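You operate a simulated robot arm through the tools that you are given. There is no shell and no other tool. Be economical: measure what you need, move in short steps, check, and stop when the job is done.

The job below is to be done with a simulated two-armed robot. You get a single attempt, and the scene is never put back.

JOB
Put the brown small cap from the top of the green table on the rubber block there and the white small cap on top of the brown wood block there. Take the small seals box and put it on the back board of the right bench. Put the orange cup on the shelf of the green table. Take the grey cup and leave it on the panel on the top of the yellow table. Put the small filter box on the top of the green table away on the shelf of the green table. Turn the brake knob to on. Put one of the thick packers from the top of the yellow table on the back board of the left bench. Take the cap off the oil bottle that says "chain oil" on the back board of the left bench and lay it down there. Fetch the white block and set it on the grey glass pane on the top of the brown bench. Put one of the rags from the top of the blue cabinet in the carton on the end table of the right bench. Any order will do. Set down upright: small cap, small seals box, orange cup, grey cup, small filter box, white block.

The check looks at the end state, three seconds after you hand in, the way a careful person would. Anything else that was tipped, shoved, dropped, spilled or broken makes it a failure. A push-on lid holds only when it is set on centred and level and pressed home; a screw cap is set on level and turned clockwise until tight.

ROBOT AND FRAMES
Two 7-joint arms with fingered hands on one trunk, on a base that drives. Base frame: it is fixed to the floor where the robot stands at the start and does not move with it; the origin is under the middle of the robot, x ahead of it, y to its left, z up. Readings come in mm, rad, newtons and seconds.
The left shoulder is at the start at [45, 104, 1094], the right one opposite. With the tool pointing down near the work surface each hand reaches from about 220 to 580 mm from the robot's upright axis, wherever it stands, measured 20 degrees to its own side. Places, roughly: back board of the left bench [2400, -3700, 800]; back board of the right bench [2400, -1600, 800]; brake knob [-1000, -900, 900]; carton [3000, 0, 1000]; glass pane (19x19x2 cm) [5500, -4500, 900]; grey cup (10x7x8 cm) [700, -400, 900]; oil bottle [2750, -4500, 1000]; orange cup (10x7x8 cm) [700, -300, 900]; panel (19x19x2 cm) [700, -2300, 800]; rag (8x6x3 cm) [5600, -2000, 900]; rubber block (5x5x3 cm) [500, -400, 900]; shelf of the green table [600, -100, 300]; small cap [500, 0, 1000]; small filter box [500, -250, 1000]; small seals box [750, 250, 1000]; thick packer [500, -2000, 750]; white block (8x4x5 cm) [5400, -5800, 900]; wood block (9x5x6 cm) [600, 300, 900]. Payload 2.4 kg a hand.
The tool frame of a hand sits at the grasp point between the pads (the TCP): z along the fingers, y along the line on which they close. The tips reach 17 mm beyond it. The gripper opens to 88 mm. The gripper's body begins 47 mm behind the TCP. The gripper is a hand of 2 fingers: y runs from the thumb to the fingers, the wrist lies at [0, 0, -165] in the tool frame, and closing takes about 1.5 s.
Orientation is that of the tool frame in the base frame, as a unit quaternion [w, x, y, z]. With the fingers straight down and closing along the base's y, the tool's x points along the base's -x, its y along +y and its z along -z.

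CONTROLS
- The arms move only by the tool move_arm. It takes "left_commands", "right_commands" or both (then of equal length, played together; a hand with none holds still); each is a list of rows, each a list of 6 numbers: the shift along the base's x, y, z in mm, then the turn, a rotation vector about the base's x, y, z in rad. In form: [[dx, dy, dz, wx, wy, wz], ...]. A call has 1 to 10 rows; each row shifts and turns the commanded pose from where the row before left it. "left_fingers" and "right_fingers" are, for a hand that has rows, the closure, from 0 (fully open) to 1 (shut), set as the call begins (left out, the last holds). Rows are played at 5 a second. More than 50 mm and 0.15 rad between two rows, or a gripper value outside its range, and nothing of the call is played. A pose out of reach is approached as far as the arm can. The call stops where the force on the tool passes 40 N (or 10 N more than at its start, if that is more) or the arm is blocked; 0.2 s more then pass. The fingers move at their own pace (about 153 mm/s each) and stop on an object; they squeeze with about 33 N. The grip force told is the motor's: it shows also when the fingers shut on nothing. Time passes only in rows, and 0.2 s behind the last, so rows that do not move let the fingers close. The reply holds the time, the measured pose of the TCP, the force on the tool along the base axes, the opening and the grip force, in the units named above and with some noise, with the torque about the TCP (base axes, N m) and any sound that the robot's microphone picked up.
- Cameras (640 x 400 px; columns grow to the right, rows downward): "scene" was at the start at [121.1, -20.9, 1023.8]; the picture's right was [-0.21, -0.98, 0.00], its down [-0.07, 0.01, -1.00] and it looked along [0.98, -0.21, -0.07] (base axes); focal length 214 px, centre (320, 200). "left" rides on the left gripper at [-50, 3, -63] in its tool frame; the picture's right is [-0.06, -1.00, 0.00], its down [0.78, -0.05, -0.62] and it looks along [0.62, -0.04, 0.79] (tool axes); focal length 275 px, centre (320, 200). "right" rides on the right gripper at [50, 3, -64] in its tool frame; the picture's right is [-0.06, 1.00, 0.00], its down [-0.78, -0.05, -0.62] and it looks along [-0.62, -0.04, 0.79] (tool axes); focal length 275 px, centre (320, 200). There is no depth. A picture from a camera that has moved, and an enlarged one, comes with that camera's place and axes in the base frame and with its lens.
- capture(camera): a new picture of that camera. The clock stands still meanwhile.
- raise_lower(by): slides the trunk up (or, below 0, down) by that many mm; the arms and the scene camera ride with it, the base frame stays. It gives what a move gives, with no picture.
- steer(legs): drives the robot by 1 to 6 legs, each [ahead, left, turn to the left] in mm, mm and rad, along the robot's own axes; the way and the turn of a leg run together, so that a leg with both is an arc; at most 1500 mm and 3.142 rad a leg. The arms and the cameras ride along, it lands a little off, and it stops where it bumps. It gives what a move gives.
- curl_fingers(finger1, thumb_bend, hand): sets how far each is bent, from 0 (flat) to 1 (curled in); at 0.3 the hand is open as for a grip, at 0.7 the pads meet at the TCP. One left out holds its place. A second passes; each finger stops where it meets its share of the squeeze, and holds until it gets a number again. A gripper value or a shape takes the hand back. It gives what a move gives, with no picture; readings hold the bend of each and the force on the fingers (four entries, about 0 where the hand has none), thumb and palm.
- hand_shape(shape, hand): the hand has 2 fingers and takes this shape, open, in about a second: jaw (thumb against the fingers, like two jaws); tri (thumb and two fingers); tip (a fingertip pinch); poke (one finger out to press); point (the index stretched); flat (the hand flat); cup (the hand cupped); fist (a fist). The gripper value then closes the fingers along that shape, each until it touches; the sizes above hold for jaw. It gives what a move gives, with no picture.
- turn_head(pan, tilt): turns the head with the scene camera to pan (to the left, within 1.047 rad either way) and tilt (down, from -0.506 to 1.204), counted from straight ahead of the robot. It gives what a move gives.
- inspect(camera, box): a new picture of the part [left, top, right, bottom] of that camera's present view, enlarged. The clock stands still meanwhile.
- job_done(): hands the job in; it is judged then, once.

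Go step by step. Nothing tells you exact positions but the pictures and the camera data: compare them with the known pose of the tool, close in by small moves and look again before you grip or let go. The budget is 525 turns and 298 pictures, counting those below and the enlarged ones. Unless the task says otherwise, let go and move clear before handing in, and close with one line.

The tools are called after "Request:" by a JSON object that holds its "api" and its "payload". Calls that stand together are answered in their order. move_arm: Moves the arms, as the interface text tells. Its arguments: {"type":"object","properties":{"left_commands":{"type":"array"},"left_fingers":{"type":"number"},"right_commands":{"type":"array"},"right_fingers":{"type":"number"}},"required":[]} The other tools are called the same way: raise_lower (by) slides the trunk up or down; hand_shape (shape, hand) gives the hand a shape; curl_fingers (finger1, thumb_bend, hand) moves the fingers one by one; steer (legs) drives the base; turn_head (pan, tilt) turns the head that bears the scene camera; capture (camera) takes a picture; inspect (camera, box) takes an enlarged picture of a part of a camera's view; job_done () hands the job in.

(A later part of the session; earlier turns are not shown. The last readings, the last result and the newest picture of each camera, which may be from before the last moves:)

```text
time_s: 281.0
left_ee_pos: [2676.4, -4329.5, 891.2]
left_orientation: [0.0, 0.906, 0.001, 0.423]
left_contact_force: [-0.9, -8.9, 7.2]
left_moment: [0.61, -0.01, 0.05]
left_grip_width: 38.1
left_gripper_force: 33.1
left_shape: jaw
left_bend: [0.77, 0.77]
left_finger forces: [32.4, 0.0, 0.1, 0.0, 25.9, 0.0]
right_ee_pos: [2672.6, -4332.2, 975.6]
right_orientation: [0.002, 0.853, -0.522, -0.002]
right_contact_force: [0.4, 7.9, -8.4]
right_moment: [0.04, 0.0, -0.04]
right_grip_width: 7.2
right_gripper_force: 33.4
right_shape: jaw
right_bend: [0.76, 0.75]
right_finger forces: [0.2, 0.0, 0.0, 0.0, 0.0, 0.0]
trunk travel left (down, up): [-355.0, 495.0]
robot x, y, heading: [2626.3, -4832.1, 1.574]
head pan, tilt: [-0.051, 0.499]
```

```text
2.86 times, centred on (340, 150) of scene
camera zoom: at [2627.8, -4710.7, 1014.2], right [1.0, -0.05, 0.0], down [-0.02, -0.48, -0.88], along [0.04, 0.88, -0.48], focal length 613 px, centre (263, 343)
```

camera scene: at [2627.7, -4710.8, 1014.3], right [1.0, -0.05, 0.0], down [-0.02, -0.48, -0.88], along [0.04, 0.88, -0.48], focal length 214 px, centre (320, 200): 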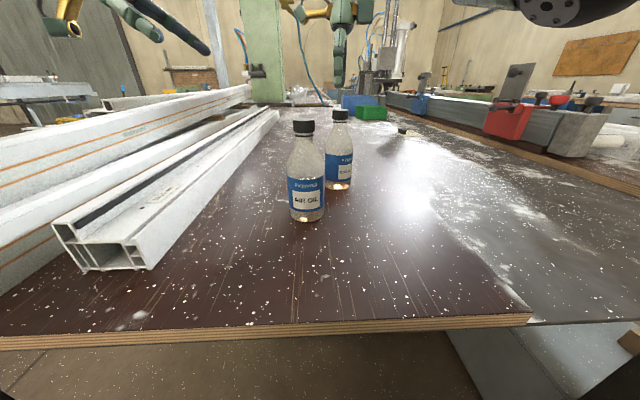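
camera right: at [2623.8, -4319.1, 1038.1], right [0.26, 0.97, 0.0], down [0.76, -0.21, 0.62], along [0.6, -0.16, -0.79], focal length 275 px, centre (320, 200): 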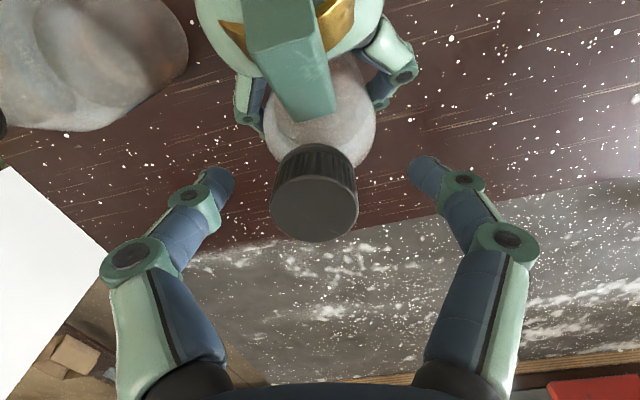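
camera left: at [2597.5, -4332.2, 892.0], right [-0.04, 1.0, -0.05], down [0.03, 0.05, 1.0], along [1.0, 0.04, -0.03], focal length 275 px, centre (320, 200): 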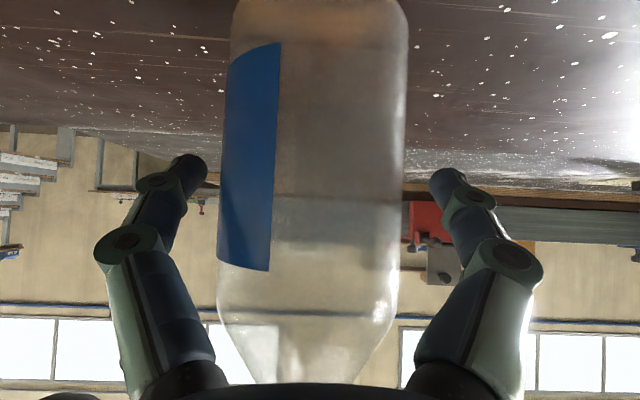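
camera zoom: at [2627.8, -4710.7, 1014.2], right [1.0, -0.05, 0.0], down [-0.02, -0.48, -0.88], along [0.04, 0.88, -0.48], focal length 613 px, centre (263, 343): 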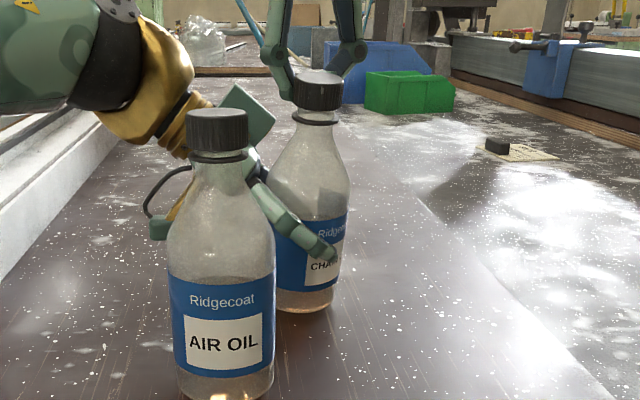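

The cap seems to have risen a little, but my fingers slipped off behind it. Open, rise, rotate back, and look.

Request:
{"api": "move_arm", "payload": {"right_commands": [[0, 0, 0, 0, 0, 0], [0, 0, 0, 0, 0, 0], [0, 0, 20, 0, 0, 0], [0, 0, 30, 0, 0, 0]], "right_fingers": 0.3}}

Request:
{"api": "move_arm", "payload": {"right_commands": [[0, 0, 0, 0, 0, -0.14], [0, 0, 0, 0, 0, -0.14], [0, 0, 0, 0, 0, -0.14], [0, 0, 0, 0, 0, -0.14], [0, 0, 0, 0, 0, -0.14], [0, 0, 0, 0, 0, -0.14], [0, 0, 0, 0, 0, -0.14], [0, 0, 0, 0, 0, -0.14], [0, 0, 0, 0, 0, -0.14], [0, 0, 0, 0, 0, -0.14]]}}

Request:
{"api": "capture", "payload": {"camera": "right"}}

Request:
{"api": "inspect", "payload": {"camera": "scene", "box": [290, 80, 390, 220]}}

```text
time_s: 282.0
left_ee_pos: [2677.1, -4329.4, 891.6]
left_orientation: [0.0, 0.906, 0.003, 0.423]
left_contact_force: [-0.4, -0.1, -1.7]
left_moment: [0.02, -0.07, 0.03]
left_grip_width: 37.7
left_gripper_force: 33.5
left_shape: jaw
left_bend: [0.77, 0.76]
left_finger forces: [24.0, 0.1, 0.0, 0.1, 23.1, 0.0]
right_ee_pos: [2674.2, -4332.6, 1024.8]
right_orientation: [0.003, 0.851, -0.525, -0.001]
right_contact_force: [1.1, 0.5, 0.0]
right_moment: [0.0, -0.02, 0.03]
right_grip_width: 61.5
right_gripper_force: 0.0
right_shape: jaw
right_bend: [0.67, 0.64]
right_finger forces: [0.1, 0.0, 0.0, 0.0, 0.0, 0.0]
trunk travel left (down, up): [-355.0, 495.0]
robot x, y, heading: [2622.8, -4833.2, 1.574]
head pan, tilt: [-0.051, 0.499]
```

```text
time_s: 284.2
left_ee_pos: [2677.4, -4328.9, 891.8]
left_orientation: [-0.001, 0.906, 0.002, 0.423]
left_contact_force: [0.6, 0.4, -1.5]
left_moment: [0.02, 0.02, 0.01]
left_grip_width: 38.0
left_gripper_force: 33.1
left_shape: jaw
left_bend: [0.77, 0.76]
left_finger forces: [24.0, 0.0, 0.1, 0.0, 23.1, 0.1]
right_ee_pos: [2673.2, -4334.5, 1025.3]
right_orientation: [-0.001, -0.312, 0.95, 0.001]
right_contact_force: [0.2, 0.4, -0.3]
right_moment: [0.0, 0.0, 0.02]
right_grip_width: 61.4
right_gripper_force: 0.1
right_shape: jaw
right_bend: [0.67, 0.64]
right_finger forces: [0.0, 0.0, 0.1, 0.0, 0.2, 0.0]
trunk travel left (down, up): [-355.0, 495.0]
robot x, y, heading: [2628.0, -4827.5, 1.575]
head pan, tilt: [-0.051, 0.499]
```

```text
106 pictures are left
camera right: at [2632.2, -4359.8, 1087.4], right [-0.54, 0.84, 0.0], down [0.66, 0.42, 0.62], along [0.52, 0.34, -0.79], focal length 275 px, centre (320, 200)
```

right: 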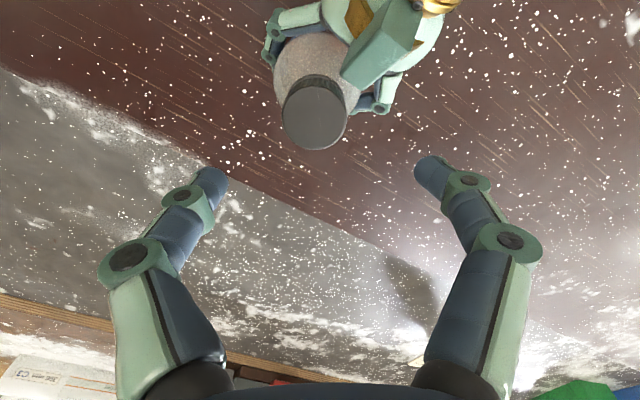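

```text
2.86 times, centred on (340, 150) of scene
camera zoom: at [2627.8, -4710.7, 1014.2], right [1.0, -0.05, 0.0], down [-0.02, -0.48, -0.88], along [0.04, 0.88, -0.48], focal length 613 px, centre (263, 343)
```

zoom: 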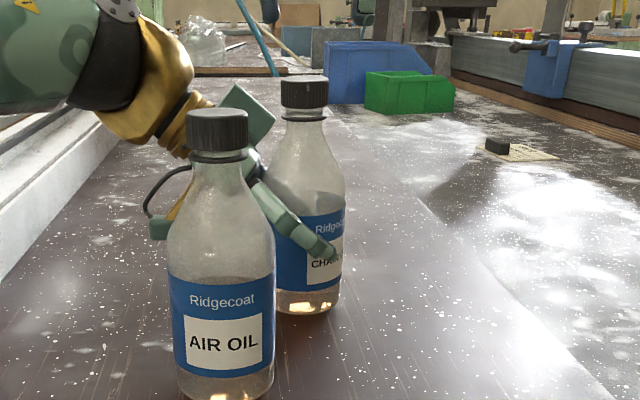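

Cap axis now ≈(2667,-4339). Rotate back further, re-approach a little higher on the cap.

Request:
{"api": "move_arm", "payload": {"right_commands": [[-2, -2, 0, 0, 0, -0.14], [-2, -2, 0, 0, 0, -0.14], [-2, -1, 0, 0, 0, -0.14], [0, 0, 0, 0, 0, -0.14], [0, 0, 0, 0, 0, -0.14], [0, 0, 0, 0, 0, -0.14]], "right_fingers": 0.35}}

Request:
{"api": "move_arm", "payload": {"right_commands": [[0, 0, -20, 0, 0, 0], [0, 0, -20, 0, 0, 0], [0, 0, 0, 0, 0, 0]]}}

Request:
{"api": "capture", "payload": {"camera": "right"}}

```text
time_s: 285.6
left_ee_pos: [2676.9, -4330.0, 891.6]
left_orientation: [0.0, 0.906, 0.001, 0.423]
left_contact_force: [0.4, 0.5, -2.0]
left_moment: [0.0, -0.02, 0.02]
left_grip_width: 38.0
left_gripper_force: 32.7
left_shape: jaw
left_bend: [0.77, 0.76]
left_finger forces: [24.0, 0.0, 0.0, 0.0, 23.1, 0.0]
right_ee_pos: [2667.9, -4338.9, 1024.1]
right_orientation: [0.0, 0.102, 0.995, 0.001]
right_contact_force: [-0.5, -0.2, -0.1]
right_moment: [0.0, -0.01, -0.01]
right_grip_width: 57.7
right_gripper_force: 0.0
right_shape: jaw
right_bend: [0.7, 0.68]
right_finger forces: [0.1, 0.0, 0.0, 0.0, 0.1, 0.0]
trunk travel left (down, up): [-355.0, 495.0]
robot x, y, heading: [2626.1, -4830.5, 1.573]
head pan, tilt: [-0.051, 0.499]
```

```text
time_s: 286.4
left_ee_pos: [2677.2, -4328.9, 891.0]
left_orientation: [0.001, 0.906, 0.001, 0.423]
left_contact_force: [-0.4, 1.0, -1.9]
left_moment: [0.02, -0.02, 0.0]
left_grip_width: 38.3
left_gripper_force: 32.4
left_shape: jaw
left_bend: [0.77, 0.76]
left_finger forces: [23.9, 0.1, 0.1, 0.0, 23.1, 0.0]
right_ee_pos: [2668.5, -4340.5, 983.7]
right_orientation: [0.001, 0.101, 0.995, 0.001]
right_contact_force: [-0.3, 0.6, -0.1]
right_moment: [0.01, -0.05, 0.01]
right_grip_width: 57.5
right_gripper_force: 0.1
right_shape: jaw
right_bend: [0.7, 0.68]
right_finger forces: [0.0, 0.0, 0.0, 0.1, 0.0, 0.0]
trunk travel left (down, up): [-355.0, 495.0]
robot x, y, heading: [2623.5, -4829.0, 1.576]
head pan, tilt: [-0.051, 0.499]
```

```text
104 pictures are left
camera right: at [2621.1, -4325.4, 1047.5], right [0.26, 0.97, 0.0], down [0.76, -0.21, 0.62], along [0.6, -0.16, -0.79], focal length 275 px, centre (320, 200)
```

right: 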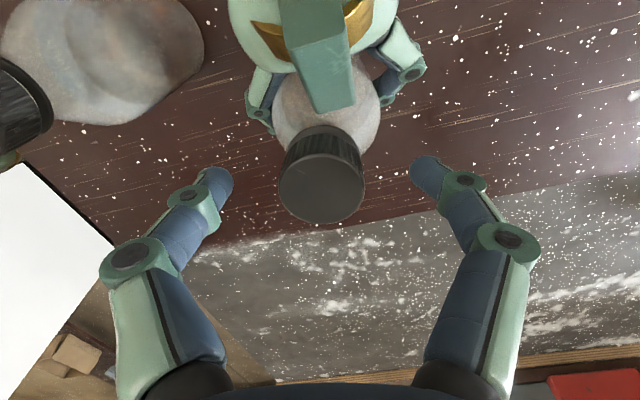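

Cap is centred and now ≈4 mm higher. Close and turn again.

Request:
{"api": "move_arm", "payload": {"right_commands": [[-2, 0, -3, 0, 0, 0], [0, 0, 0, 0, 0, 0], [0, 0, 0, 0, 0, 0], [0, 0, 0, 0, 0, 0], [0, 0, 0, 0, 0, 0], [0, 0, 0, 0, 0, 0]], "right_fingers": 1}}

Request:
{"api": "move_arm", "payload": {"right_commands": [[0, 0, 0, 0, 0, 0.14], [0, 0, 0, 0, 0, 0.14], [0, 0, 0, 0, 0, 0.14], [0, 0, 0, 0, 0, 0.14], [0, 0, 0, 0, 0, 0.14], [0, 0, 0, 0, 0, 0.14]]}}

Request:
{"api": "move_arm", "payload": {"right_commands": [[0, 0, 0, 0, 0, 0.14], [0, 0, 0, 0, 0, 0.14], [0, 0, 0, 0, 0, 0.14], [0, 0, 0, 0, 0, 0.14], [0, 0, 0, 0, 0, 0.14]]}}

Request:
{"api": "inspect", "payload": {"camera": "scene", "box": [290, 80, 390, 220]}}

```text
time_s: 287.8
left_ee_pos: [2677.0, -4329.9, 892.3]
left_orientation: [0.0, 0.906, 0.0, 0.423]
left_contact_force: [-0.3, -0.9, -1.4]
left_moment: [-0.01, 0.0, -0.01]
left_grip_width: 38.0
left_gripper_force: 32.7
left_shape: jaw
left_bend: [0.77, 0.76]
left_finger forces: [24.5, 0.0, 0.0, 0.0, 23.2, 0.0]
right_ee_pos: [2666.2, -4337.5, 982.4]
right_orientation: [0.0, 0.101, 0.995, 0.002]
right_contact_force: [0.3, -0.8, 0.4]
right_moment: [-0.04, -0.01, -0.03]
right_grip_width: 22.0
right_gripper_force: 32.8
right_shape: jaw
right_bend: [0.75, 0.71]
right_finger forces: [27.7, 0.1, 0.0, 0.1, 27.8, 0.1]
trunk travel left (down, up): [-355.0, 495.0]
robot x, y, heading: [2625.1, -4824.9, 1.576]
head pan, tilt: [-0.051, 0.499]
```

```text
time_s: 289.2
left_ee_pos: [2676.6, -4330.1, 891.9]
left_orientation: [0.0, 0.906, 0.001, 0.423]
left_contact_force: [-1.8, 1.6, -1.2]
left_moment: [-0.02, -0.04, 0.07]
left_grip_width: 38.1
left_gripper_force: 33.2
left_shape: jaw
left_bend: [0.78, 0.76]
left_finger forces: [24.4, 0.0, 0.0, 0.0, 23.6, 0.0]
right_ee_pos: [2666.8, -4337.6, 981.3]
right_orientation: [-0.001, -0.314, 0.949, 0.002]
right_contact_force: [2.2, -1.6, -0.7]
right_moment: [-0.09, -0.09, -0.01]
right_grip_width: 22.9
right_gripper_force: 32.8
right_shape: jaw
right_bend: [0.75, 0.72]
right_finger forces: [26.7, 0.1, 0.0, 0.0, 28.4, 0.0]
trunk travel left (down, up): [-355.0, 495.0]
robot x, y, heading: [2628.1, -4834.8, 1.579]
head pan, tilt: [-0.051, 0.499]
```

```text
time_s: 290.4
left_ee_pos: [2676.7, -4329.8, 890.7]
left_orientation: [-0.001, 0.906, 0.002, 0.423]
left_contact_force: [-2.7, 0.5, -2.0]
left_moment: [0.0, -0.07, 0.03]
left_grip_width: 37.9
left_gripper_force: 32.6
left_shape: jaw
left_bend: [0.78, 0.76]
left_finger forces: [25.1, 0.0, 0.0, 0.0, 23.0, 0.0]
right_ee_pos: [2665.4, -4339.5, 981.4]
right_orientation: [-0.002, -0.62, 0.784, 0.001]
right_contact_force: [1.9, -0.6, 0.7]
right_moment: [0.01, -0.16, -0.03]
right_grip_width: 23.5
right_gripper_force: 32.7
right_shape: jaw
right_bend: [0.75, 0.73]
right_finger forces: [26.6, 0.0, 0.0, 0.0, 29.2, 0.1]
trunk travel left (down, up): [-355.0, 495.0]
robot x, y, heading: [2623.5, -4833.8, 1.573]
head pan, tilt: [-0.051, 0.499]
```

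```text
2.86 times, centred on (340, 150) of scene
camera zoom: at [2627.8, -4710.7, 1014.2], right [1.0, -0.05, 0.0], down [-0.02, -0.48, -0.88], along [0.04, 0.88, -0.48], focal length 613 px, centre (263, 343)
```

zoom: 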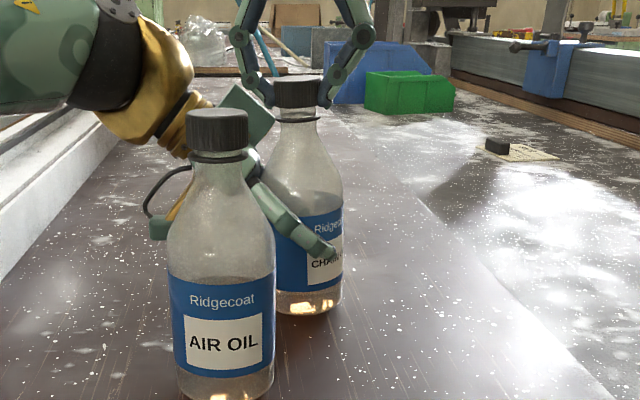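

Turning freely now. Continue turning.

Request:
{"api": "move_arm", "payload": {"right_commands": [[0, 0, 0.3, 0, 0, 0.14], [0, 0, 0.3, 0, 0, 0.14], [0, 0, 0.3, 0, 0, 0.14], [0, 0, 0.3, 0, 0, 0.14], [0, 0, 0.3, 0, 0, 0.14], [0, 0, 0.3, 0, 0, 0.14], [0, 0, 0.3, 0, 0, 0.14], [0, 0, 0.3, 0, 0, 0.14]]}}

Request:
{"api": "move_arm", "payload": {"right_commands": [[0, 0, 2, 0, 0, 0], [0, 0, 2, 0, 0, 0]]}}

Request:
{"api": "inspect", "payload": {"camera": "scene", "box": [290, 80, 390, 220]}}

```text
time_s: 292.2
left_ee_pos: [2676.7, -4328.5, 891.4]
left_orientation: [0.0, 0.906, 0.001, 0.423]
left_contact_force: [-1.0, -1.2, -1.0]
left_moment: [0.01, -0.07, 0.01]
left_grip_width: 37.9
left_gripper_force: 33.1
left_shape: jaw
left_bend: [0.78, 0.76]
left_finger forces: [26.1, 0.0, 0.1, 0.0, 23.5, 0.0]
right_ee_pos: [2665.4, -4339.1, 985.9]
right_orientation: [0.002, 0.942, -0.335, -0.001]
right_contact_force: [1.3, 0.2, 0.3]
right_moment: [0.04, 0.0, -0.02]
right_grip_width: 23.7
right_gripper_force: 33.6
right_shape: jaw
right_bend: [0.75, 0.73]
right_finger forces: [26.8, 0.0, 0.0, 0.0, 27.8, 0.1]
trunk travel left (down, up): [-355.0, 495.0]
robot x, y, heading: [2625.3, -4831.6, 1.577]
head pan, tilt: [-0.051, 0.499]
```

```text
time_s: 292.8
left_ee_pos: [2676.8, -4329.1, 892.2]
left_orientation: [0.0, 0.906, 0.002, 0.424]
left_contact_force: [-0.3, -0.5, -1.5]
left_moment: [0.08, -0.09, -0.02]
left_grip_width: 38.1
left_gripper_force: 33.5
left_shape: jaw
left_bend: [0.78, 0.76]
left_finger forces: [25.8, 0.0, 0.1, 0.1, 23.6, 0.0]
right_ee_pos: [2665.4, -4338.3, 988.3]
right_orientation: [0.002, 0.942, -0.336, -0.001]
right_contact_force: [0.5, 1.5, -0.6]
right_moment: [-0.01, 0.0, 0.0]
right_grip_width: 23.6
right_gripper_force: 33.3
right_shape: jaw
right_bend: [0.75, 0.73]
right_finger forces: [26.6, 0.0, 0.1, 0.0, 27.7, 0.0]
trunk travel left (down, up): [-355.0, 495.0]
robot x, y, heading: [2627.5, -4827.1, 1.576]
head pan, tilt: [-0.051, 0.499]
```

```text
2.86 times, centred on (340, 150) of scene
camera zoom: at [2627.8, -4710.7, 1014.2], right [1.0, -0.05, 0.0], down [-0.02, -0.48, -0.88], along [0.04, 0.88, -0.48], focal length 613 px, centre (263, 343)
```

zoom: 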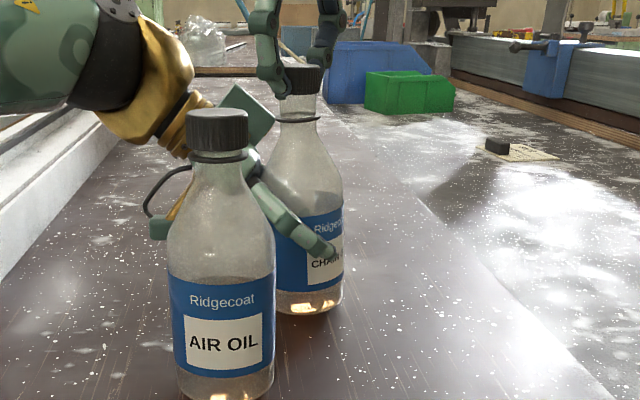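

The cap is clearly rising off the neck with no resistance. Lift it further and confirm.

Request:
{"api": "move_arm", "payload": {"right_commands": [[0, 0, 5, 0, 0, 0], [0, 0, 10, 0, 0, 0], [0, 0, 25, 0, 0, 0], [0, 0, 30, 0, 0, 0]]}}

Request:
{"api": "capture", "payload": {"camera": "right"}}

Request:
{"api": "inspect", "payload": {"camera": "scene", "box": [260, 40, 400, 220]}}

```text
time_s: 293.8
left_ee_pos: [2677.0, -4329.8, 891.5]
left_orientation: [0.0, 0.906, 0.001, 0.424]
left_contact_force: [0.1, 1.0, -0.9]
left_moment: [0.01, 0.01, 0.02]
left_grip_width: 38.1
left_gripper_force: 33.1
left_shape: jaw
left_bend: [0.78, 0.76]
left_finger forces: [24.1, 0.0, 0.0, 0.0, 23.3, 0.1]
right_ee_pos: [2665.3, -4339.3, 1058.8]
right_orientation: [0.002, 0.942, -0.335, -0.001]
right_contact_force: [0.2, -0.5, 0.3]
right_moment: [-0.01, 0.01, -0.02]
right_grip_width: 23.9
right_gripper_force: 33.4
right_shape: jaw
right_bend: [0.75, 0.73]
right_finger forces: [27.1, 0.0, 0.0, 0.0, 27.1, 0.1]
trunk travel left (down, up): [-355.0, 495.0]
robot x, y, heading: [2626.0, -4832.4, 1.575]
head pan, tilt: [-0.051, 0.499]
```

```text
101 pictures are left
camera right: at [2703.4, -4372.3, 1121.9], right [-0.68, -0.73, 0.01], down [-0.57, 0.54, 0.62], along [-0.46, 0.42, -0.79], focal length 275 px, centre (320, 200)
```

right: 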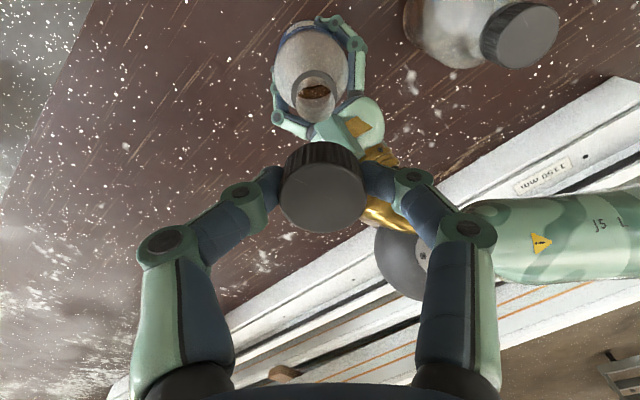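

```text
2.22 times, centred on (330, 130) of scene
camera zoom: at [2627.8, -4710.7, 1014.3], right [1.0, -0.05, 0.0], down [-0.02, -0.48, -0.88], along [0.04, 0.88, -0.48], focal length 477 px, centre (298, 356)
```

zoom: 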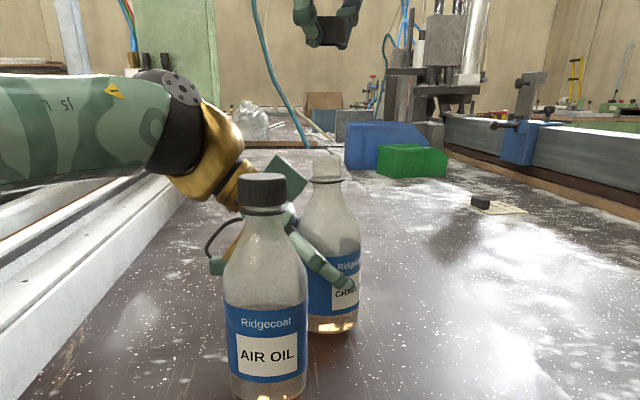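

The cap is off. Lay it on the board at ≈(2735,-4440), clear of the bottles.

Request:
{"api": "move_arm", "payload": {"right_commands": [[18, -25, -10, 0, 0, 0], [18, -25, -20, 0, 0, 0], [18, -25, -30, 0, 0, 0], [16, -25, -30, 0, 0, 0], [0, 0, -40, 0, 0, 0], [0, 0, -40, 0, 0, 0], [0, 0, -15, 0, 0, 0]]}}

Request:
{"api": "inspect", "payload": {"camera": "scene", "box": [280, 100, 480, 280]}}

```text
time_s: 295.4
left_ee_pos: [2677.1, -4329.7, 891.7]
left_orientation: [0.0, 0.906, 0.002, 0.424]
left_contact_force: [-0.3, 0.0, -0.9]
left_moment: [0.02, -0.01, 0.02]
left_grip_width: 38.0
left_gripper_force: 33.4
left_shape: jaw
left_bend: [0.78, 0.76]
left_finger forces: [24.2, 0.0, 0.0, 0.1, 23.3, 0.1]
right_ee_pos: [2736.1, -4437.9, 871.7]
right_orientation: [0.002, 0.942, -0.336, -0.001]
right_contact_force: [0.2, -0.1, 0.1]
right_moment: [0.01, 0.05, 0.05]
right_grip_width: 23.8
right_gripper_force: 33.3
right_shape: jaw
right_bend: [0.75, 0.73]
right_finger forces: [27.3, 0.1, 0.0, 0.0, 27.2, 0.0]
trunk travel left (down, up): [-355.0, 495.0]
robot x, y, heading: [2622.9, -4832.1, 1.574]
head pan, tilt: [-0.051, 0.499]
```

```text
2.22 times, centred on (380, 190) of scene
camera zoom: at [2627.9, -4710.7, 1014.2], right [1.0, -0.05, 0.0], down [-0.02, -0.48, -0.88], along [0.04, 0.88, -0.48], focal length 477 px, centre (187, 222)
```

zoom: 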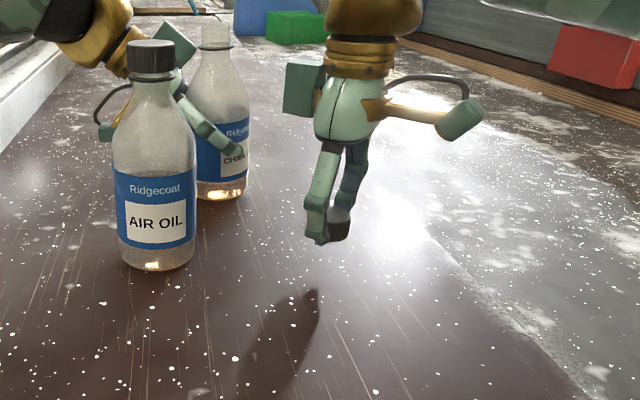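

Lower in small steps until it touches.

Request:
{"api": "move_arm", "payload": {"right_commands": [[0, 0, -6, 0, 0, 0], [0, 0, -4, 0, 0, 0], [0, 0, -3, 0, 0, 0], [0, 0, 0, 0, 0, 0]]}}

Request:
{"api": "move_arm", "payload": {"right_commands": [[0, 0, -3, 0, 0, 0], [0, 0, -2, 0, 0, 0], [0, 0, 0, 0, 0, 0]]}}

Request:
{"api": "move_arm", "payload": {"right_commands": [[0, 0, -2, 0, 0, 0], [0, 0, -2, 0, 0, 0], [0, 0, 0, 0, 0, 0]]}}

Request:
{"api": "inspect", "payload": {"camera": "scene", "box": [380, 160, 480, 240]}}

```text
time_s: 296.4
left_ee_pos: [2676.9, -4328.7, 890.6]
left_orientation: [0.0, 0.906, 0.001, 0.423]
left_contact_force: [-0.2, -0.8, -1.6]
left_moment: [0.0, -0.02, 0.03]
left_grip_width: 37.9
left_gripper_force: 32.3
left_shape: jaw
left_bend: [0.78, 0.76]
left_finger forces: [24.1, 0.0, 0.0, 0.0, 23.1, 0.0]
right_ee_pos: [2734.9, -4438.0, 858.9]
right_orientation: [0.002, 0.942, -0.336, -0.001]
right_contact_force: [-0.3, -0.6, -0.5]
right_moment: [-0.03, 0.0, 0.02]
right_grip_width: 23.7
right_gripper_force: 33.1
right_shape: jaw
right_bend: [0.75, 0.73]
right_finger forces: [27.3, 0.0, 0.0, 0.1, 27.2, 0.0]
trunk travel left (down, up): [-355.0, 495.0]
robot x, y, heading: [2625.1, -4831.9, 1.575]
head pan, tilt: [-0.051, 0.499]
```

```text
time_s: 297.2
left_ee_pos: [2676.8, -4330.4, 892.9]
left_orientation: [-0.001, 0.906, 0.001, 0.424]
left_contact_force: [-0.6, -0.6, -1.9]
left_moment: [-0.02, -0.02, 0.0]
left_grip_width: 37.9
left_gripper_force: 33.0
left_shape: jaw
left_bend: [0.78, 0.76]
left_finger forces: [24.1, 0.0, 0.0, 0.1, 23.2, 0.0]
right_ee_pos: [2735.2, -4439.3, 855.3]
right_orientation: [0.001, 0.942, -0.336, -0.002]
right_contact_force: [-0.1, 1.7, 12.1]
right_moment: [0.07, -0.06, -0.05]
right_grip_width: 25.2
right_gripper_force: 32.7
right_shape: jaw
right_bend: [0.76, 0.73]
right_finger forces: [30.8, 0.0, 0.0, 0.0, 35.3, 0.1]
trunk travel left (down, up): [-355.0, 495.0]
robot x, y, heading: [2624.6, -4831.1, 1.575]
head pan, tilt: [-0.051, 0.499]
```

```text
time_s: 298.0
left_ee_pos: [2677.1, -4330.8, 893.4]
left_orientation: [-0.001, 0.906, 0.001, 0.423]
left_contact_force: [-0.1, 0.1, -1.7]
left_moment: [0.04, 0.0, 0.02]
left_grip_width: 37.8
left_gripper_force: 33.5
left_shape: jaw
left_bend: [0.78, 0.76]
left_finger forces: [24.1, 0.1, 0.0, 0.0, 23.2, 0.0]
right_ee_pos: [2735.0, -4439.6, 853.7]
right_orientation: [0.001, 0.942, -0.336, -0.002]
right_contact_force: [2.1, -1.7, 38.1]
right_moment: [0.2, -0.17, -0.04]
right_grip_width: 30.4
right_gripper_force: 32.6
right_shape: jaw
right_bend: [0.8, 0.78]
right_finger forces: [37.8, 0.1, 0.0, 0.0, 50.2, 0.0]
trunk travel left (down, up): [-355.0, 495.0]
robot x, y, heading: [2622.8, -4831.1, 1.573]
head pan, tilt: [-0.051, 0.499]
```

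```text
5.00 times, centred on (430, 200) of scene
camera zoom: at [2627.5, -4712.6, 1014.8], right [1.0, -0.05, 0.0], down [-0.02, -0.48, -0.88], along [0.04, 0.88, -0.48], focal length 1072 px, centre (-230, 200)
```

zoom: 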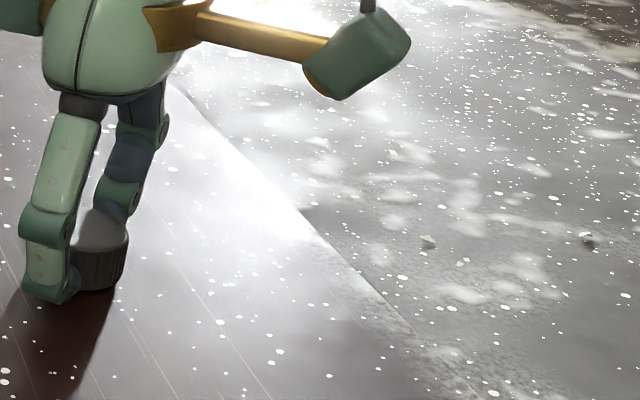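

Cap is down. Unload and open.

Request:
{"api": "move_arm", "payload": {"right_commands": [[0, 0, 4, 0, 0, 0], [0, 0, 0, 0, 0, 0]]}}

Request:
{"api": "move_arm", "payload": {"right_commands": [[0, 0, 2, 0, 0, 0], [0, 0, 2, 0, 0, 0], [0, 0, 0, 0, 0, 0], [0, 0, 30, 0, 0, 0], [0, 0, 40, 0, 0, 0], [0, 0, 40, 0, 0, 0], [30, -20, 30, 0, 0, 0]], "right_fingers": 0.4}}

Request:
{"api": "inspect", "payload": {"camera": "scene", "box": [280, 100, 480, 280]}}

Request:
{"api": "capture", "payload": {"camera": "left"}}

```text
time_s: 298.6
left_ee_pos: [2675.6, -4330.5, 890.7]
left_orientation: [0.0, 0.906, 0.003, 0.423]
left_contact_force: [0.1, 0.3, -1.2]
left_moment: [0.0, 0.0, 0.0]
left_grip_width: 38.1
left_gripper_force: 32.9
left_shape: jaw
left_bend: [0.78, 0.76]
left_finger forces: [24.2, 0.1, 0.0, 0.1, 23.2, 0.0]
right_ee_pos: [2736.3, -4439.8, 853.7]
right_orientation: [0.003, 0.942, -0.336, 0.0]
right_contact_force: [-1.9, 1.5, 6.0]
right_moment: [0.09, -0.03, 0.05]
right_grip_width: 29.7
right_gripper_force: 33.1
right_shape: jaw
right_bend: [0.79, 0.78]
right_finger forces: [25.3, 0.0, 0.0, 0.0, 31.1, 0.0]
trunk travel left (down, up): [-355.0, 495.0]
robot x, y, heading: [2624.9, -4830.3, 1.576]
head pan, tilt: [-0.051, 0.499]
```

```text
time_s: 300.2
left_ee_pos: [2677.6, -4329.4, 890.7]
left_orientation: [0.001, 0.906, 0.001, 0.423]
left_contact_force: [-0.6, -0.2, -0.9]
left_moment: [0.03, -0.01, 0.01]
left_grip_width: 38.0
left_gripper_force: 32.8
left_shape: jaw
left_bend: [0.78, 0.76]
left_finger forces: [24.2, 0.1, 0.0, 0.0, 23.1, 0.0]
right_ee_pos: [2764.0, -4458.3, 996.3]
right_orientation: [0.003, 0.942, -0.335, 0.0]
right_contact_force: [0.0, 0.2, 0.5]
right_moment: [0.01, -0.01, -0.01]
right_grip_width: 52.6
right_gripper_force: 0.1
right_shape: jaw
right_bend: [0.71, 0.71]
right_finger forces: [0.0, 0.1, 0.0, 0.0, 0.1, 0.0]
trunk travel left (down, up): [-355.0, 495.0]
robot x, y, heading: [2627.5, -4831.2, 1.577]
head pan, tilt: [-0.051, 0.499]
```

```text
2.22 times, centred on (380, 190) of scene
camera zoom: at [2627.8, -4710.7, 1014.3], right [1.0, -0.05, 0.0], down [-0.02, -0.48, -0.88], along [0.04, 0.88, -0.48], focal length 477 px, centre (187, 222)
```

zoom: 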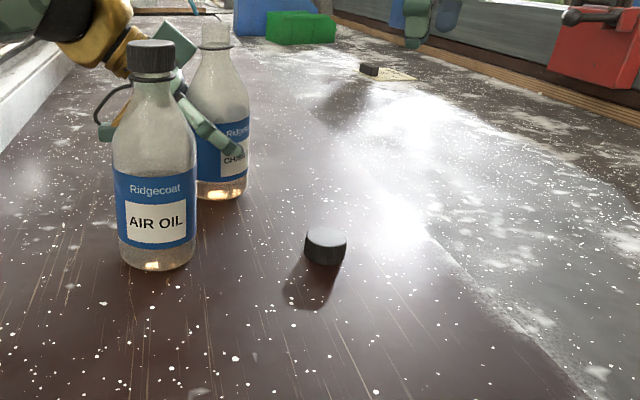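

```text
96 pictures are left
camera left: at [2597.1, -4334.1, 892.1], right [-0.04, 1.0, -0.05], down [0.03, 0.05, 1.0], along [1.0, 0.04, -0.03], focal length 275 px, centre (320, 200)
```

left: 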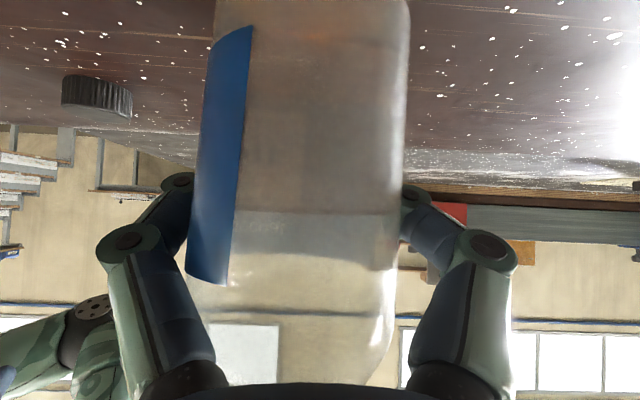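

The cap lies on the board. The bottle may be slightly lifted/leaning, so lower it gently until it's seated before releasing.

Request:
{"api": "move_arm", "payload": {"left_commands": [[0, 0, -2, 0, 0, 0], [0, 0, 0, 0, 0, 0]]}}

Request:
{"api": "move_arm", "payload": {"left_commands": [[0, 0, -2, 0, 0, 0], [0, 0, 0, 0, 0, 0]]}}

Request:
{"api": "move_arm", "payload": {"left_commands": [[0, 0, -2, 0, 0, 0], [0, 0, 0, 0, 0, 0]]}}

Request:
{"api": "inspect", "payload": {"camera": "scene", "box": [290, 90, 390, 210]}}

```text
time_s: 300.8
left_ee_pos: [2677.7, -4329.1, 889.0]
left_orientation: [-0.001, 0.906, 0.002, 0.423]
left_contact_force: [0.1, 0.6, -1.0]
left_moment: [-0.05, 0.01, 0.04]
left_grip_width: 38.1
left_gripper_force: 32.7
left_shape: jaw
left_bend: [0.78, 0.76]
left_finger forces: [23.7, 0.0, 0.0, 0.0, 23.2, 0.1]
right_ee_pos: [2763.8, -4457.9, 999.1]
right_orientation: [0.002, 0.942, -0.336, -0.001]
right_contact_force: [0.2, -0.6, 0.3]
right_moment: [0.0, -0.01, -0.03]
right_grip_width: 52.7
right_gripper_force: 0.0
right_shape: jaw
right_bend: [0.71, 0.71]
right_finger forces: [0.0, 0.1, 0.0, 0.1, 0.1, 0.0]
trunk travel left (down, up): [-355.0, 495.0]
robot x, y, heading: [2627.8, -4831.7, 1.576]
head pan, tilt: [-0.051, 0.499]
```

```text
time_s: 301.4
left_ee_pos: [2677.0, -4330.1, 887.8]
left_orientation: [-0.001, 0.906, 0.001, 0.424]
left_contact_force: [1.9, 1.4, 6.8]
left_moment: [-0.14, -0.06, 0.02]
left_grip_width: 38.0
left_gripper_force: 32.1
left_shape: jaw
left_bend: [0.78, 0.76]
left_finger forces: [24.0, 0.0, 0.0, 0.0, 24.8, 0.1]
right_ee_pos: [2764.4, -4457.9, 998.1]
right_orientation: [0.003, 0.942, -0.335, -0.001]
right_contact_force: [-0.2, 0.1, -0.8]
right_moment: [0.04, -0.01, 0.02]
right_grip_width: 52.7
right_gripper_force: 0.1
right_shape: jaw
right_bend: [0.71, 0.71]
right_finger forces: [0.1, 0.0, 0.0, 0.0, 0.0, 0.0]
trunk travel left (down, up): [-355.0, 495.0]
robot x, y, heading: [2622.8, -4832.0, 1.575]
head pan, tilt: [-0.051, 0.499]
```

```text
time_s: 302.0
left_ee_pos: [2677.1, -4331.6, 887.1]
left_orientation: [-0.001, 0.906, 0.001, 0.424]
left_contact_force: [2.8, 3.0, 14.0]
left_moment: [-0.13, -0.06, 0.05]
left_grip_width: 37.7
left_gripper_force: 32.7
left_shape: jaw
left_bend: [0.79, 0.76]
left_finger forces: [24.7, 0.1, 0.0, 0.0, 24.9, 0.0]
right_ee_pos: [2763.4, -4459.0, 998.9]
right_orientation: [0.002, 0.942, -0.336, 0.0]
right_contact_force: [0.7, 0.0, 0.9]
right_moment: [0.0, 0.01, -0.02]
right_grip_width: 52.5
right_gripper_force: 0.0
right_shape: jaw
right_bend: [0.71, 0.71]
right_finger forces: [0.0, 0.1, 0.0, 0.0, 0.1, 0.0]
trunk travel left (down, up): [-355.0, 495.0]
robot x, y, heading: [2625.3, -4831.7, 1.575]
head pan, tilt: [-0.051, 0.499]
```

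```text
3.33 times, centred on (340, 150) of scene
camera zoom: at [2627.9, -4711.5, 1014.5], right [1.0, -0.05, 0.0], down [-0.02, -0.48, -0.88], along [0.04, 0.88, -0.48], focal length 715 px, centre (253, 367)
```

zoom: 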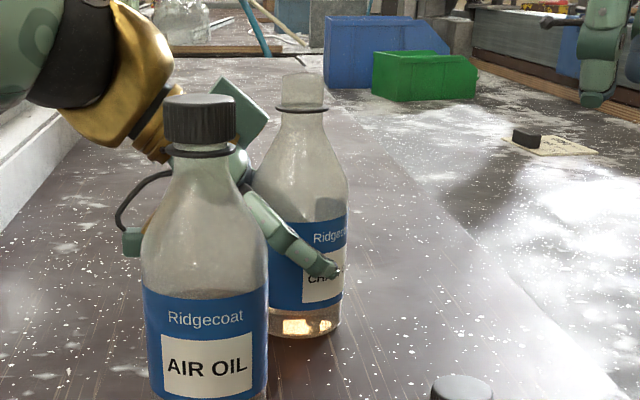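

Seated on the board. Release and retreat along the tool axis.

Request:
{"api": "move_arm", "payload": {"left_commands": [[0, 0, 1, 0, 0, 0], [0, 0, 0, 0, 0, 0], [0, 0, 0, 0, 0, 0], [0, 0, 0, 0, 0, 0]], "left_fingers": 0.17}}

Request:
{"api": "move_arm", "payload": {"left_commands": [[-8, 0, 7, 0, 0, 0], [-16, 0, 14, 0, 0, 0], [-30, 0, 25, 0, 0, 0], [-35, 0, 30, 0, 0, 0], [-20, 0, 40, 0, 0, 0], [-20, -20, 40, 0, 0, 0]]}}

Request:
{"api": "inspect", "payload": {"camera": "scene", "box": [240, 80, 460, 260]}}

```text
time_s: 303.0
left_ee_pos: [2677.5, -4328.9, 886.0]
left_orientation: [0.0, 0.906, 0.002, 0.423]
left_contact_force: [0.1, -0.1, 0.1]
left_moment: [0.03, 0.0, 0.0]
left_grip_width: 72.6
left_gripper_force: 0.1
left_shape: jaw
left_bend: [0.56, 0.52]
left_finger forces: [0.1, 0.1, 0.0, 0.0, 0.0, 0.1]
right_ee_pos: [2762.5, -4457.1, 997.9]
right_orientation: [0.002, 0.942, -0.336, 0.0]
right_contact_force: [-0.2, 0.3, 0.1]
right_moment: [0.01, -0.02, -0.01]
right_grip_width: 52.3
right_gripper_force: 0.0
right_shape: jaw
right_bend: [0.71, 0.71]
right_finger forces: [0.0, 0.0, 0.0, 0.0, 0.1, 0.1]
trunk travel left (down, up): [-355.0, 495.0]
robot x, y, heading: [2624.4, -4830.7, 1.578]
head pan, tilt: [-0.051, 0.499]
```

```text
time_s: 304.4
left_ee_pos: [2549.5, -4348.2, 1045.9]
left_orientation: [0.0, 0.906, 0.001, 0.423]
left_contact_force: [-0.4, -0.3, 0.0]
left_moment: [-0.05, 0.0, 0.02]
left_grip_width: 72.8
left_gripper_force: 0.0
left_shape: jaw
left_bend: [0.56, 0.52]
left_finger forces: [0.0, 0.1, 0.0, 0.1, 0.0, 0.1]
right_ee_pos: [2763.9, -4458.0, 998.0]
right_orientation: [0.002, 0.942, -0.335, -0.001]
right_contact_force: [0.3, 0.1, -0.5]
right_moment: [0.02, 0.01, -0.06]
right_grip_width: 52.5
right_gripper_force: 0.2
right_shape: jaw
right_bend: [0.71, 0.71]
right_finger forces: [0.0, 0.0, 0.0, 0.0, 0.0, 0.0]
trunk travel left (down, up): [-355.0, 495.0]
robot x, y, heading: [2625.5, -4828.6, 1.576]
head pan, tilt: [-0.051, 0.499]
```

```text
2.22 times, centred on (350, 170) of scene
camera zoom: at [2627.9, -4710.8, 1014.3], right [1.0, -0.05, 0.0], down [-0.02, -0.48, -0.88], along [0.04, 0.88, -0.48], focal length 477 px, centre (253, 267)
```

zoom: 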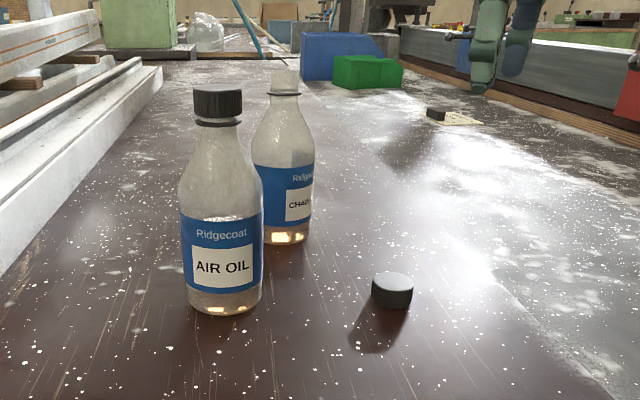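

Bottle job done. Raise, back off, turn toward +x and look for the brown bench with the glass pane and the white block.

Request:
{"api": "move_arm", "payload": {"right_commands": [[0, -30, 30, 0, 0, 0], [-10, -30, 25, 0, 0, 0], [-10, -30, 0, 0, 0, 0], [-10, 0, 0, 0, 0, -0.14], [0, 0, 0, 0, 0, -0.14], [0, 0, 0, 0, 0, -0.14], [0, 0, 0, 0, 0, -0.14], [0, 0, 0, 0, 0, -0.14]], "left_commands": [[-10, -30, 10, 0, 0, 0], [-10, -30, 0, 0, 0, 0], [-10, -30, 0, 0, 0, 0], [0, 0, 0, 0, 0, 0], [0, 0, 0, 0, 0, 0], [0, 0, 0, 0, 0, 0], [0, 0, 0, 0, 0, 0], [0, 0, 0, 0, 0, 0]]}}

Request:
{"api": "steer", "payload": {"legs": [[-270, 0, 0], [0, 0, -1.571], [900, 0, 0]]}}

Request:
{"api": "raise_lower", "payload": {"by": 150}}

Request:
{"api": "turn_head", "payload": {"pan": -0.15, "tilt": 0.2}}

Request:
{"api": "capture", "payload": {"camera": "scene"}}

```text
time_s: 306.2
left_ee_pos: [2518.2, -4439.7, 1050.7]
left_orientation: [0.0, 0.906, 0.001, 0.423]
left_contact_force: [-0.4, -0.4, 0.2]
left_moment: [0.0, 0.07, 0.02]
left_grip_width: 72.8
left_gripper_force: 0.0
left_shape: jaw
left_bend: [0.56, 0.52]
left_finger forces: [0.1, 0.0, 0.0, 0.0, 0.1, 0.1]
right_ee_pos: [2733.6, -4548.9, 1053.3]
right_orientation: [0.001, 0.769, -0.639, -0.002]
right_contact_force: [0.7, 0.4, -0.8]
right_moment: [-0.03, 0.0, -0.01]
right_grip_width: 52.6
right_gripper_force: 0.1
right_shape: jaw
right_bend: [0.71, 0.71]
right_finger forces: [0.1, 0.0, 0.0, 0.0, 0.0, 0.0]
trunk travel left (down, up): [-355.0, 495.0]
robot x, y, heading: [2624.5, -4833.2, 1.576]
head pan, tilt: [-0.051, 0.499]
```

```text
time_s: 316.3
left_ee_pos: [3932.4, -4968.7, 1051.3]
left_orientation: [0.297, 0.647, -0.634, 0.301]
left_contact_force: [1.1, -1.2, -0.1]
left_moment: [-0.02, -0.04, 0.01]
left_grip_width: 72.9
left_gripper_force: 0.0
left_shape: jaw
left_bend: [0.56, 0.52]
left_finger forces: [0.0, 0.0, 0.1, 0.0, 0.0, 0.1]
right_ee_pos: [3826.8, -5187.8, 1053.7]
right_orientation: [0.0, -0.101, 0.995, 0.002]
right_contact_force: [0.6, 0.0, -0.3]
right_moment: [0.03, 0.0, -0.02]
right_grip_width: 52.5
right_gripper_force: 0.1
right_shape: jaw
right_bend: [0.71, 0.71]
right_finger forces: [0.0, 0.0, 0.1, 0.0, 0.0, 0.0]
trunk travel left (down, up): [-355.0, 495.0]
robot x, y, heading: [3542.2, -5080.4, 0.015]
head pan, tilt: [-0.051, 0.499]
```

```text
time_s: 318.0
left_ee_pos: [3932.0, -4969.5, 1200.5]
left_orientation: [0.297, 0.647, -0.634, 0.302]
left_contact_force: [0.3, -0.3, 0.0]
left_moment: [0.02, -0.01, -0.02]
left_grip_width: 72.7
left_gripper_force: 0.0
left_shape: jaw
left_bend: [0.56, 0.52]
left_finger forces: [0.0, 0.0, 0.0, 0.1, 0.1, 0.0]
right_ee_pos: [3827.1, -5187.4, 1203.7]
right_orientation: [-0.001, -0.101, 0.995, 0.003]
right_contact_force: [-0.9, 1.0, -0.3]
right_moment: [-0.04, 0.02, -0.02]
right_grip_width: 52.6
right_gripper_force: 0.1
right_shape: jaw
right_bend: [0.71, 0.71]
right_finger forces: [0.0, 0.0, 0.0, 0.1, 0.0, 0.0]
trunk travel left (down, up): [-505.0, 345.0]
robot x, y, heading: [3541.9, -5079.9, 0.025]
head pan, tilt: [-0.051, 0.499]
```

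```text
time_s: 318.8
left_ee_pos: [3931.5, -4969.6, 1200.7]
left_orientation: [0.296, 0.647, -0.634, 0.302]
left_contact_force: [0.6, 1.9, 0.8]
left_moment: [0.02, 0.0, 0.01]
left_grip_width: 72.8
left_gripper_force: 0.1
left_shape: jaw
left_bend: [0.56, 0.52]
left_finger forces: [0.0, 0.0, 0.0, 0.1, 0.0, 0.0]
right_ee_pos: [3824.9, -5187.0, 1203.5]
right_orientation: [0.0, -0.101, 0.995, 0.003]
right_contact_force: [-0.1, -0.1, -0.6]
right_moment: [0.04, -0.04, 0.01]
right_grip_width: 52.7
right_gripper_force: 0.1
right_shape: jaw
right_bend: [0.71, 0.71]
right_finger forces: [0.1, 0.1, 0.0, 0.0, 0.1, 0.0]
trunk travel left (down, up): [-505.0, 345.0]
robot x, y, heading: [3543.6, -5081.2, 0.02]
head pan, tilt: [-0.15, 0.201]
```

```text
93 pictures are left
camera scene: at [3662.1, -5094.9, 1192.8], right [-0.13, -0.99, 0.0], down [-0.2, 0.03, -0.98], along [0.97, -0.13, -0.2], focal length 214 px, centre (320, 200)
```

scene: 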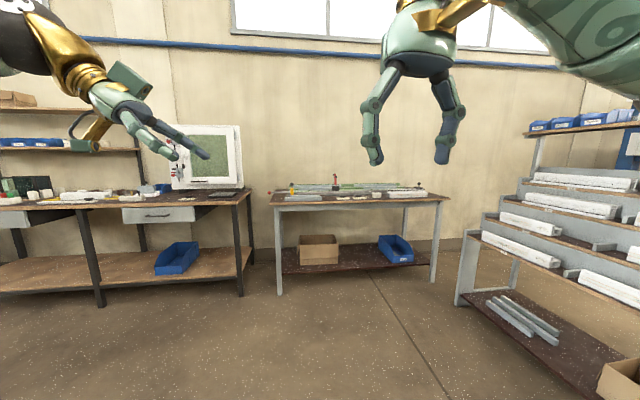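

Request:
{"api": "inspect", "payload": {"camera": "scene", "box": [0, 160, 260, 260]}}

Request:
{"api": "inspect", "payload": {"camera": "scene", "box": [260, 160, 460, 240]}}

```text
2.46 times, centred on (130, 210) of scene
camera zoom: at [3662.1, -5094.9, 1192.8], right [-0.13, -0.99, 0.0], down [-0.2, 0.03, -0.98], along [0.97, -0.13, -0.2], focal length 528 px, centre (788, 175)
```

zoom: 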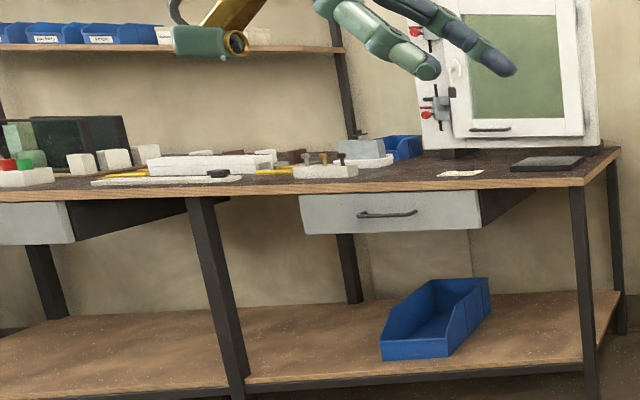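

```text
3.20 times, centred on (360, 200) of scene
camera zoom: at [3662.1, -5094.9, 1192.8], right [-0.13, -0.99, 0.0], down [-0.2, 0.03, -0.98], along [0.97, -0.13, -0.2], focal length 686 px, centre (192, 200)
```

zoom: 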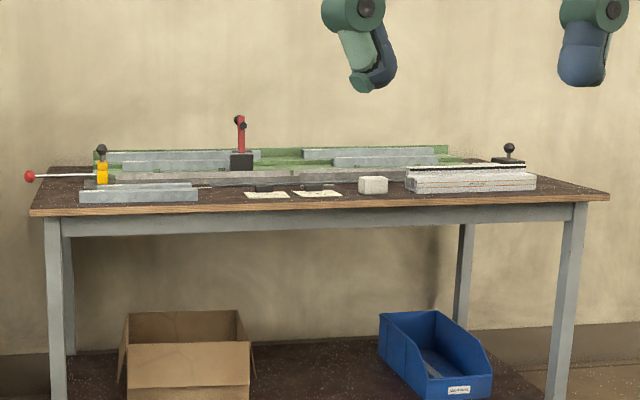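

The white block is on the middle table (≈5450,-5830) and the dark glass pane near the right end of the brown bench (≈5500,-4510). Drive to the white block.

Request:
{"api": "steer", "payload": {"legs": [[1250, 0, -0.02], [0, -700, 0]]}}

Request:
{"api": "turn_head", "payload": {"pan": 0, "tilt": 0.45}}

Request:
{"api": "capture", "payload": {"camera": "scene"}}

```text
time_s: 328.4
left_ee_pos: [5166.5, -5643.0, 1202.0]
left_orientation: [0.296, 0.647, -0.635, 0.302]
left_contact_force: [-0.2, 0.2, -0.2]
left_moment: [0.01, 0.01, 0.02]
left_grip_width: 73.1
left_gripper_force: 0.0
left_shape: jaw
left_bend: [0.56, 0.52]
left_finger forces: [0.1, 0.0, 0.1, 0.0, 0.0, 0.0]
right_ee_pos: [5060.7, -5860.9, 1205.4]
right_orientation: [0.0, -0.101, 0.995, 0.003]
right_contact_force: [0.1, 0.0, 0.1]
right_moment: [0.02, -0.02, -0.01]
right_grip_width: 52.5
right_gripper_force: 0.0
right_shape: jaw
right_bend: [0.71, 0.71]
right_finger forces: [0.0, 0.0, 0.0, 0.1, 0.1, 0.0]
trunk travel left (down, up): [-505.0, 345.0]
robot x, y, heading: [4778.8, -5752.9, 0.025]
head pan, tilt: [-0.15, 0.201]
```

```text
time_s: 329.2
left_ee_pos: [5167.0, -5642.7, 1201.4]
left_orientation: [0.298, 0.645, -0.636, 0.301]
left_contact_force: [0.3, 0.6, -0.7]
left_moment: [0.03, -0.02, 0.04]
left_grip_width: 72.9
left_gripper_force: 0.1
left_shape: jaw
left_bend: [0.56, 0.52]
left_finger forces: [0.0, 0.1, 0.0, 0.0, 0.0, 0.1]
right_ee_pos: [5061.3, -5860.6, 1204.2]
right_orientation: [0.0, -0.1, 0.995, 0.003]
right_contact_force: [-0.2, 0.1, -0.3]
right_moment: [0.02, 0.02, -0.03]
right_grip_width: 52.5
right_gripper_force: 0.1
right_shape: jaw
right_bend: [0.71, 0.71]
right_finger forces: [0.0, 0.0, 0.0, 0.0, 0.0, 0.0]
trunk travel left (down, up): [-505.0, 345.0]
robot x, y, heading: [4774.3, -5754.7, 0.022]
head pan, tilt: [0.0, 0.45]
```

```text
90 pictures are left
camera scene: at [4895.7, -5753.5, 1169.7], right [0.02, -1.0, 0.0], down [-0.43, -0.01, -0.9], along [0.9, 0.02, -0.43], focal length 214 px, centre (320, 200)
```

scene: 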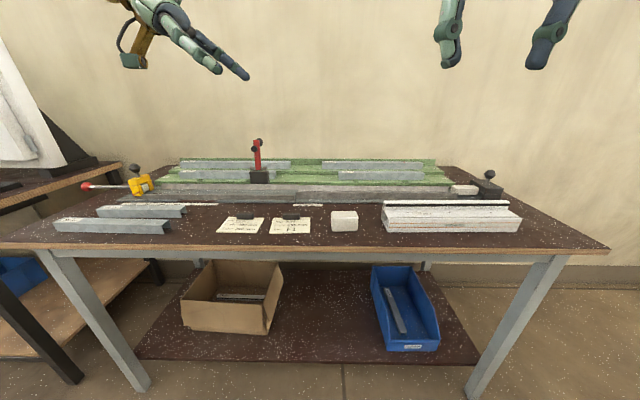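

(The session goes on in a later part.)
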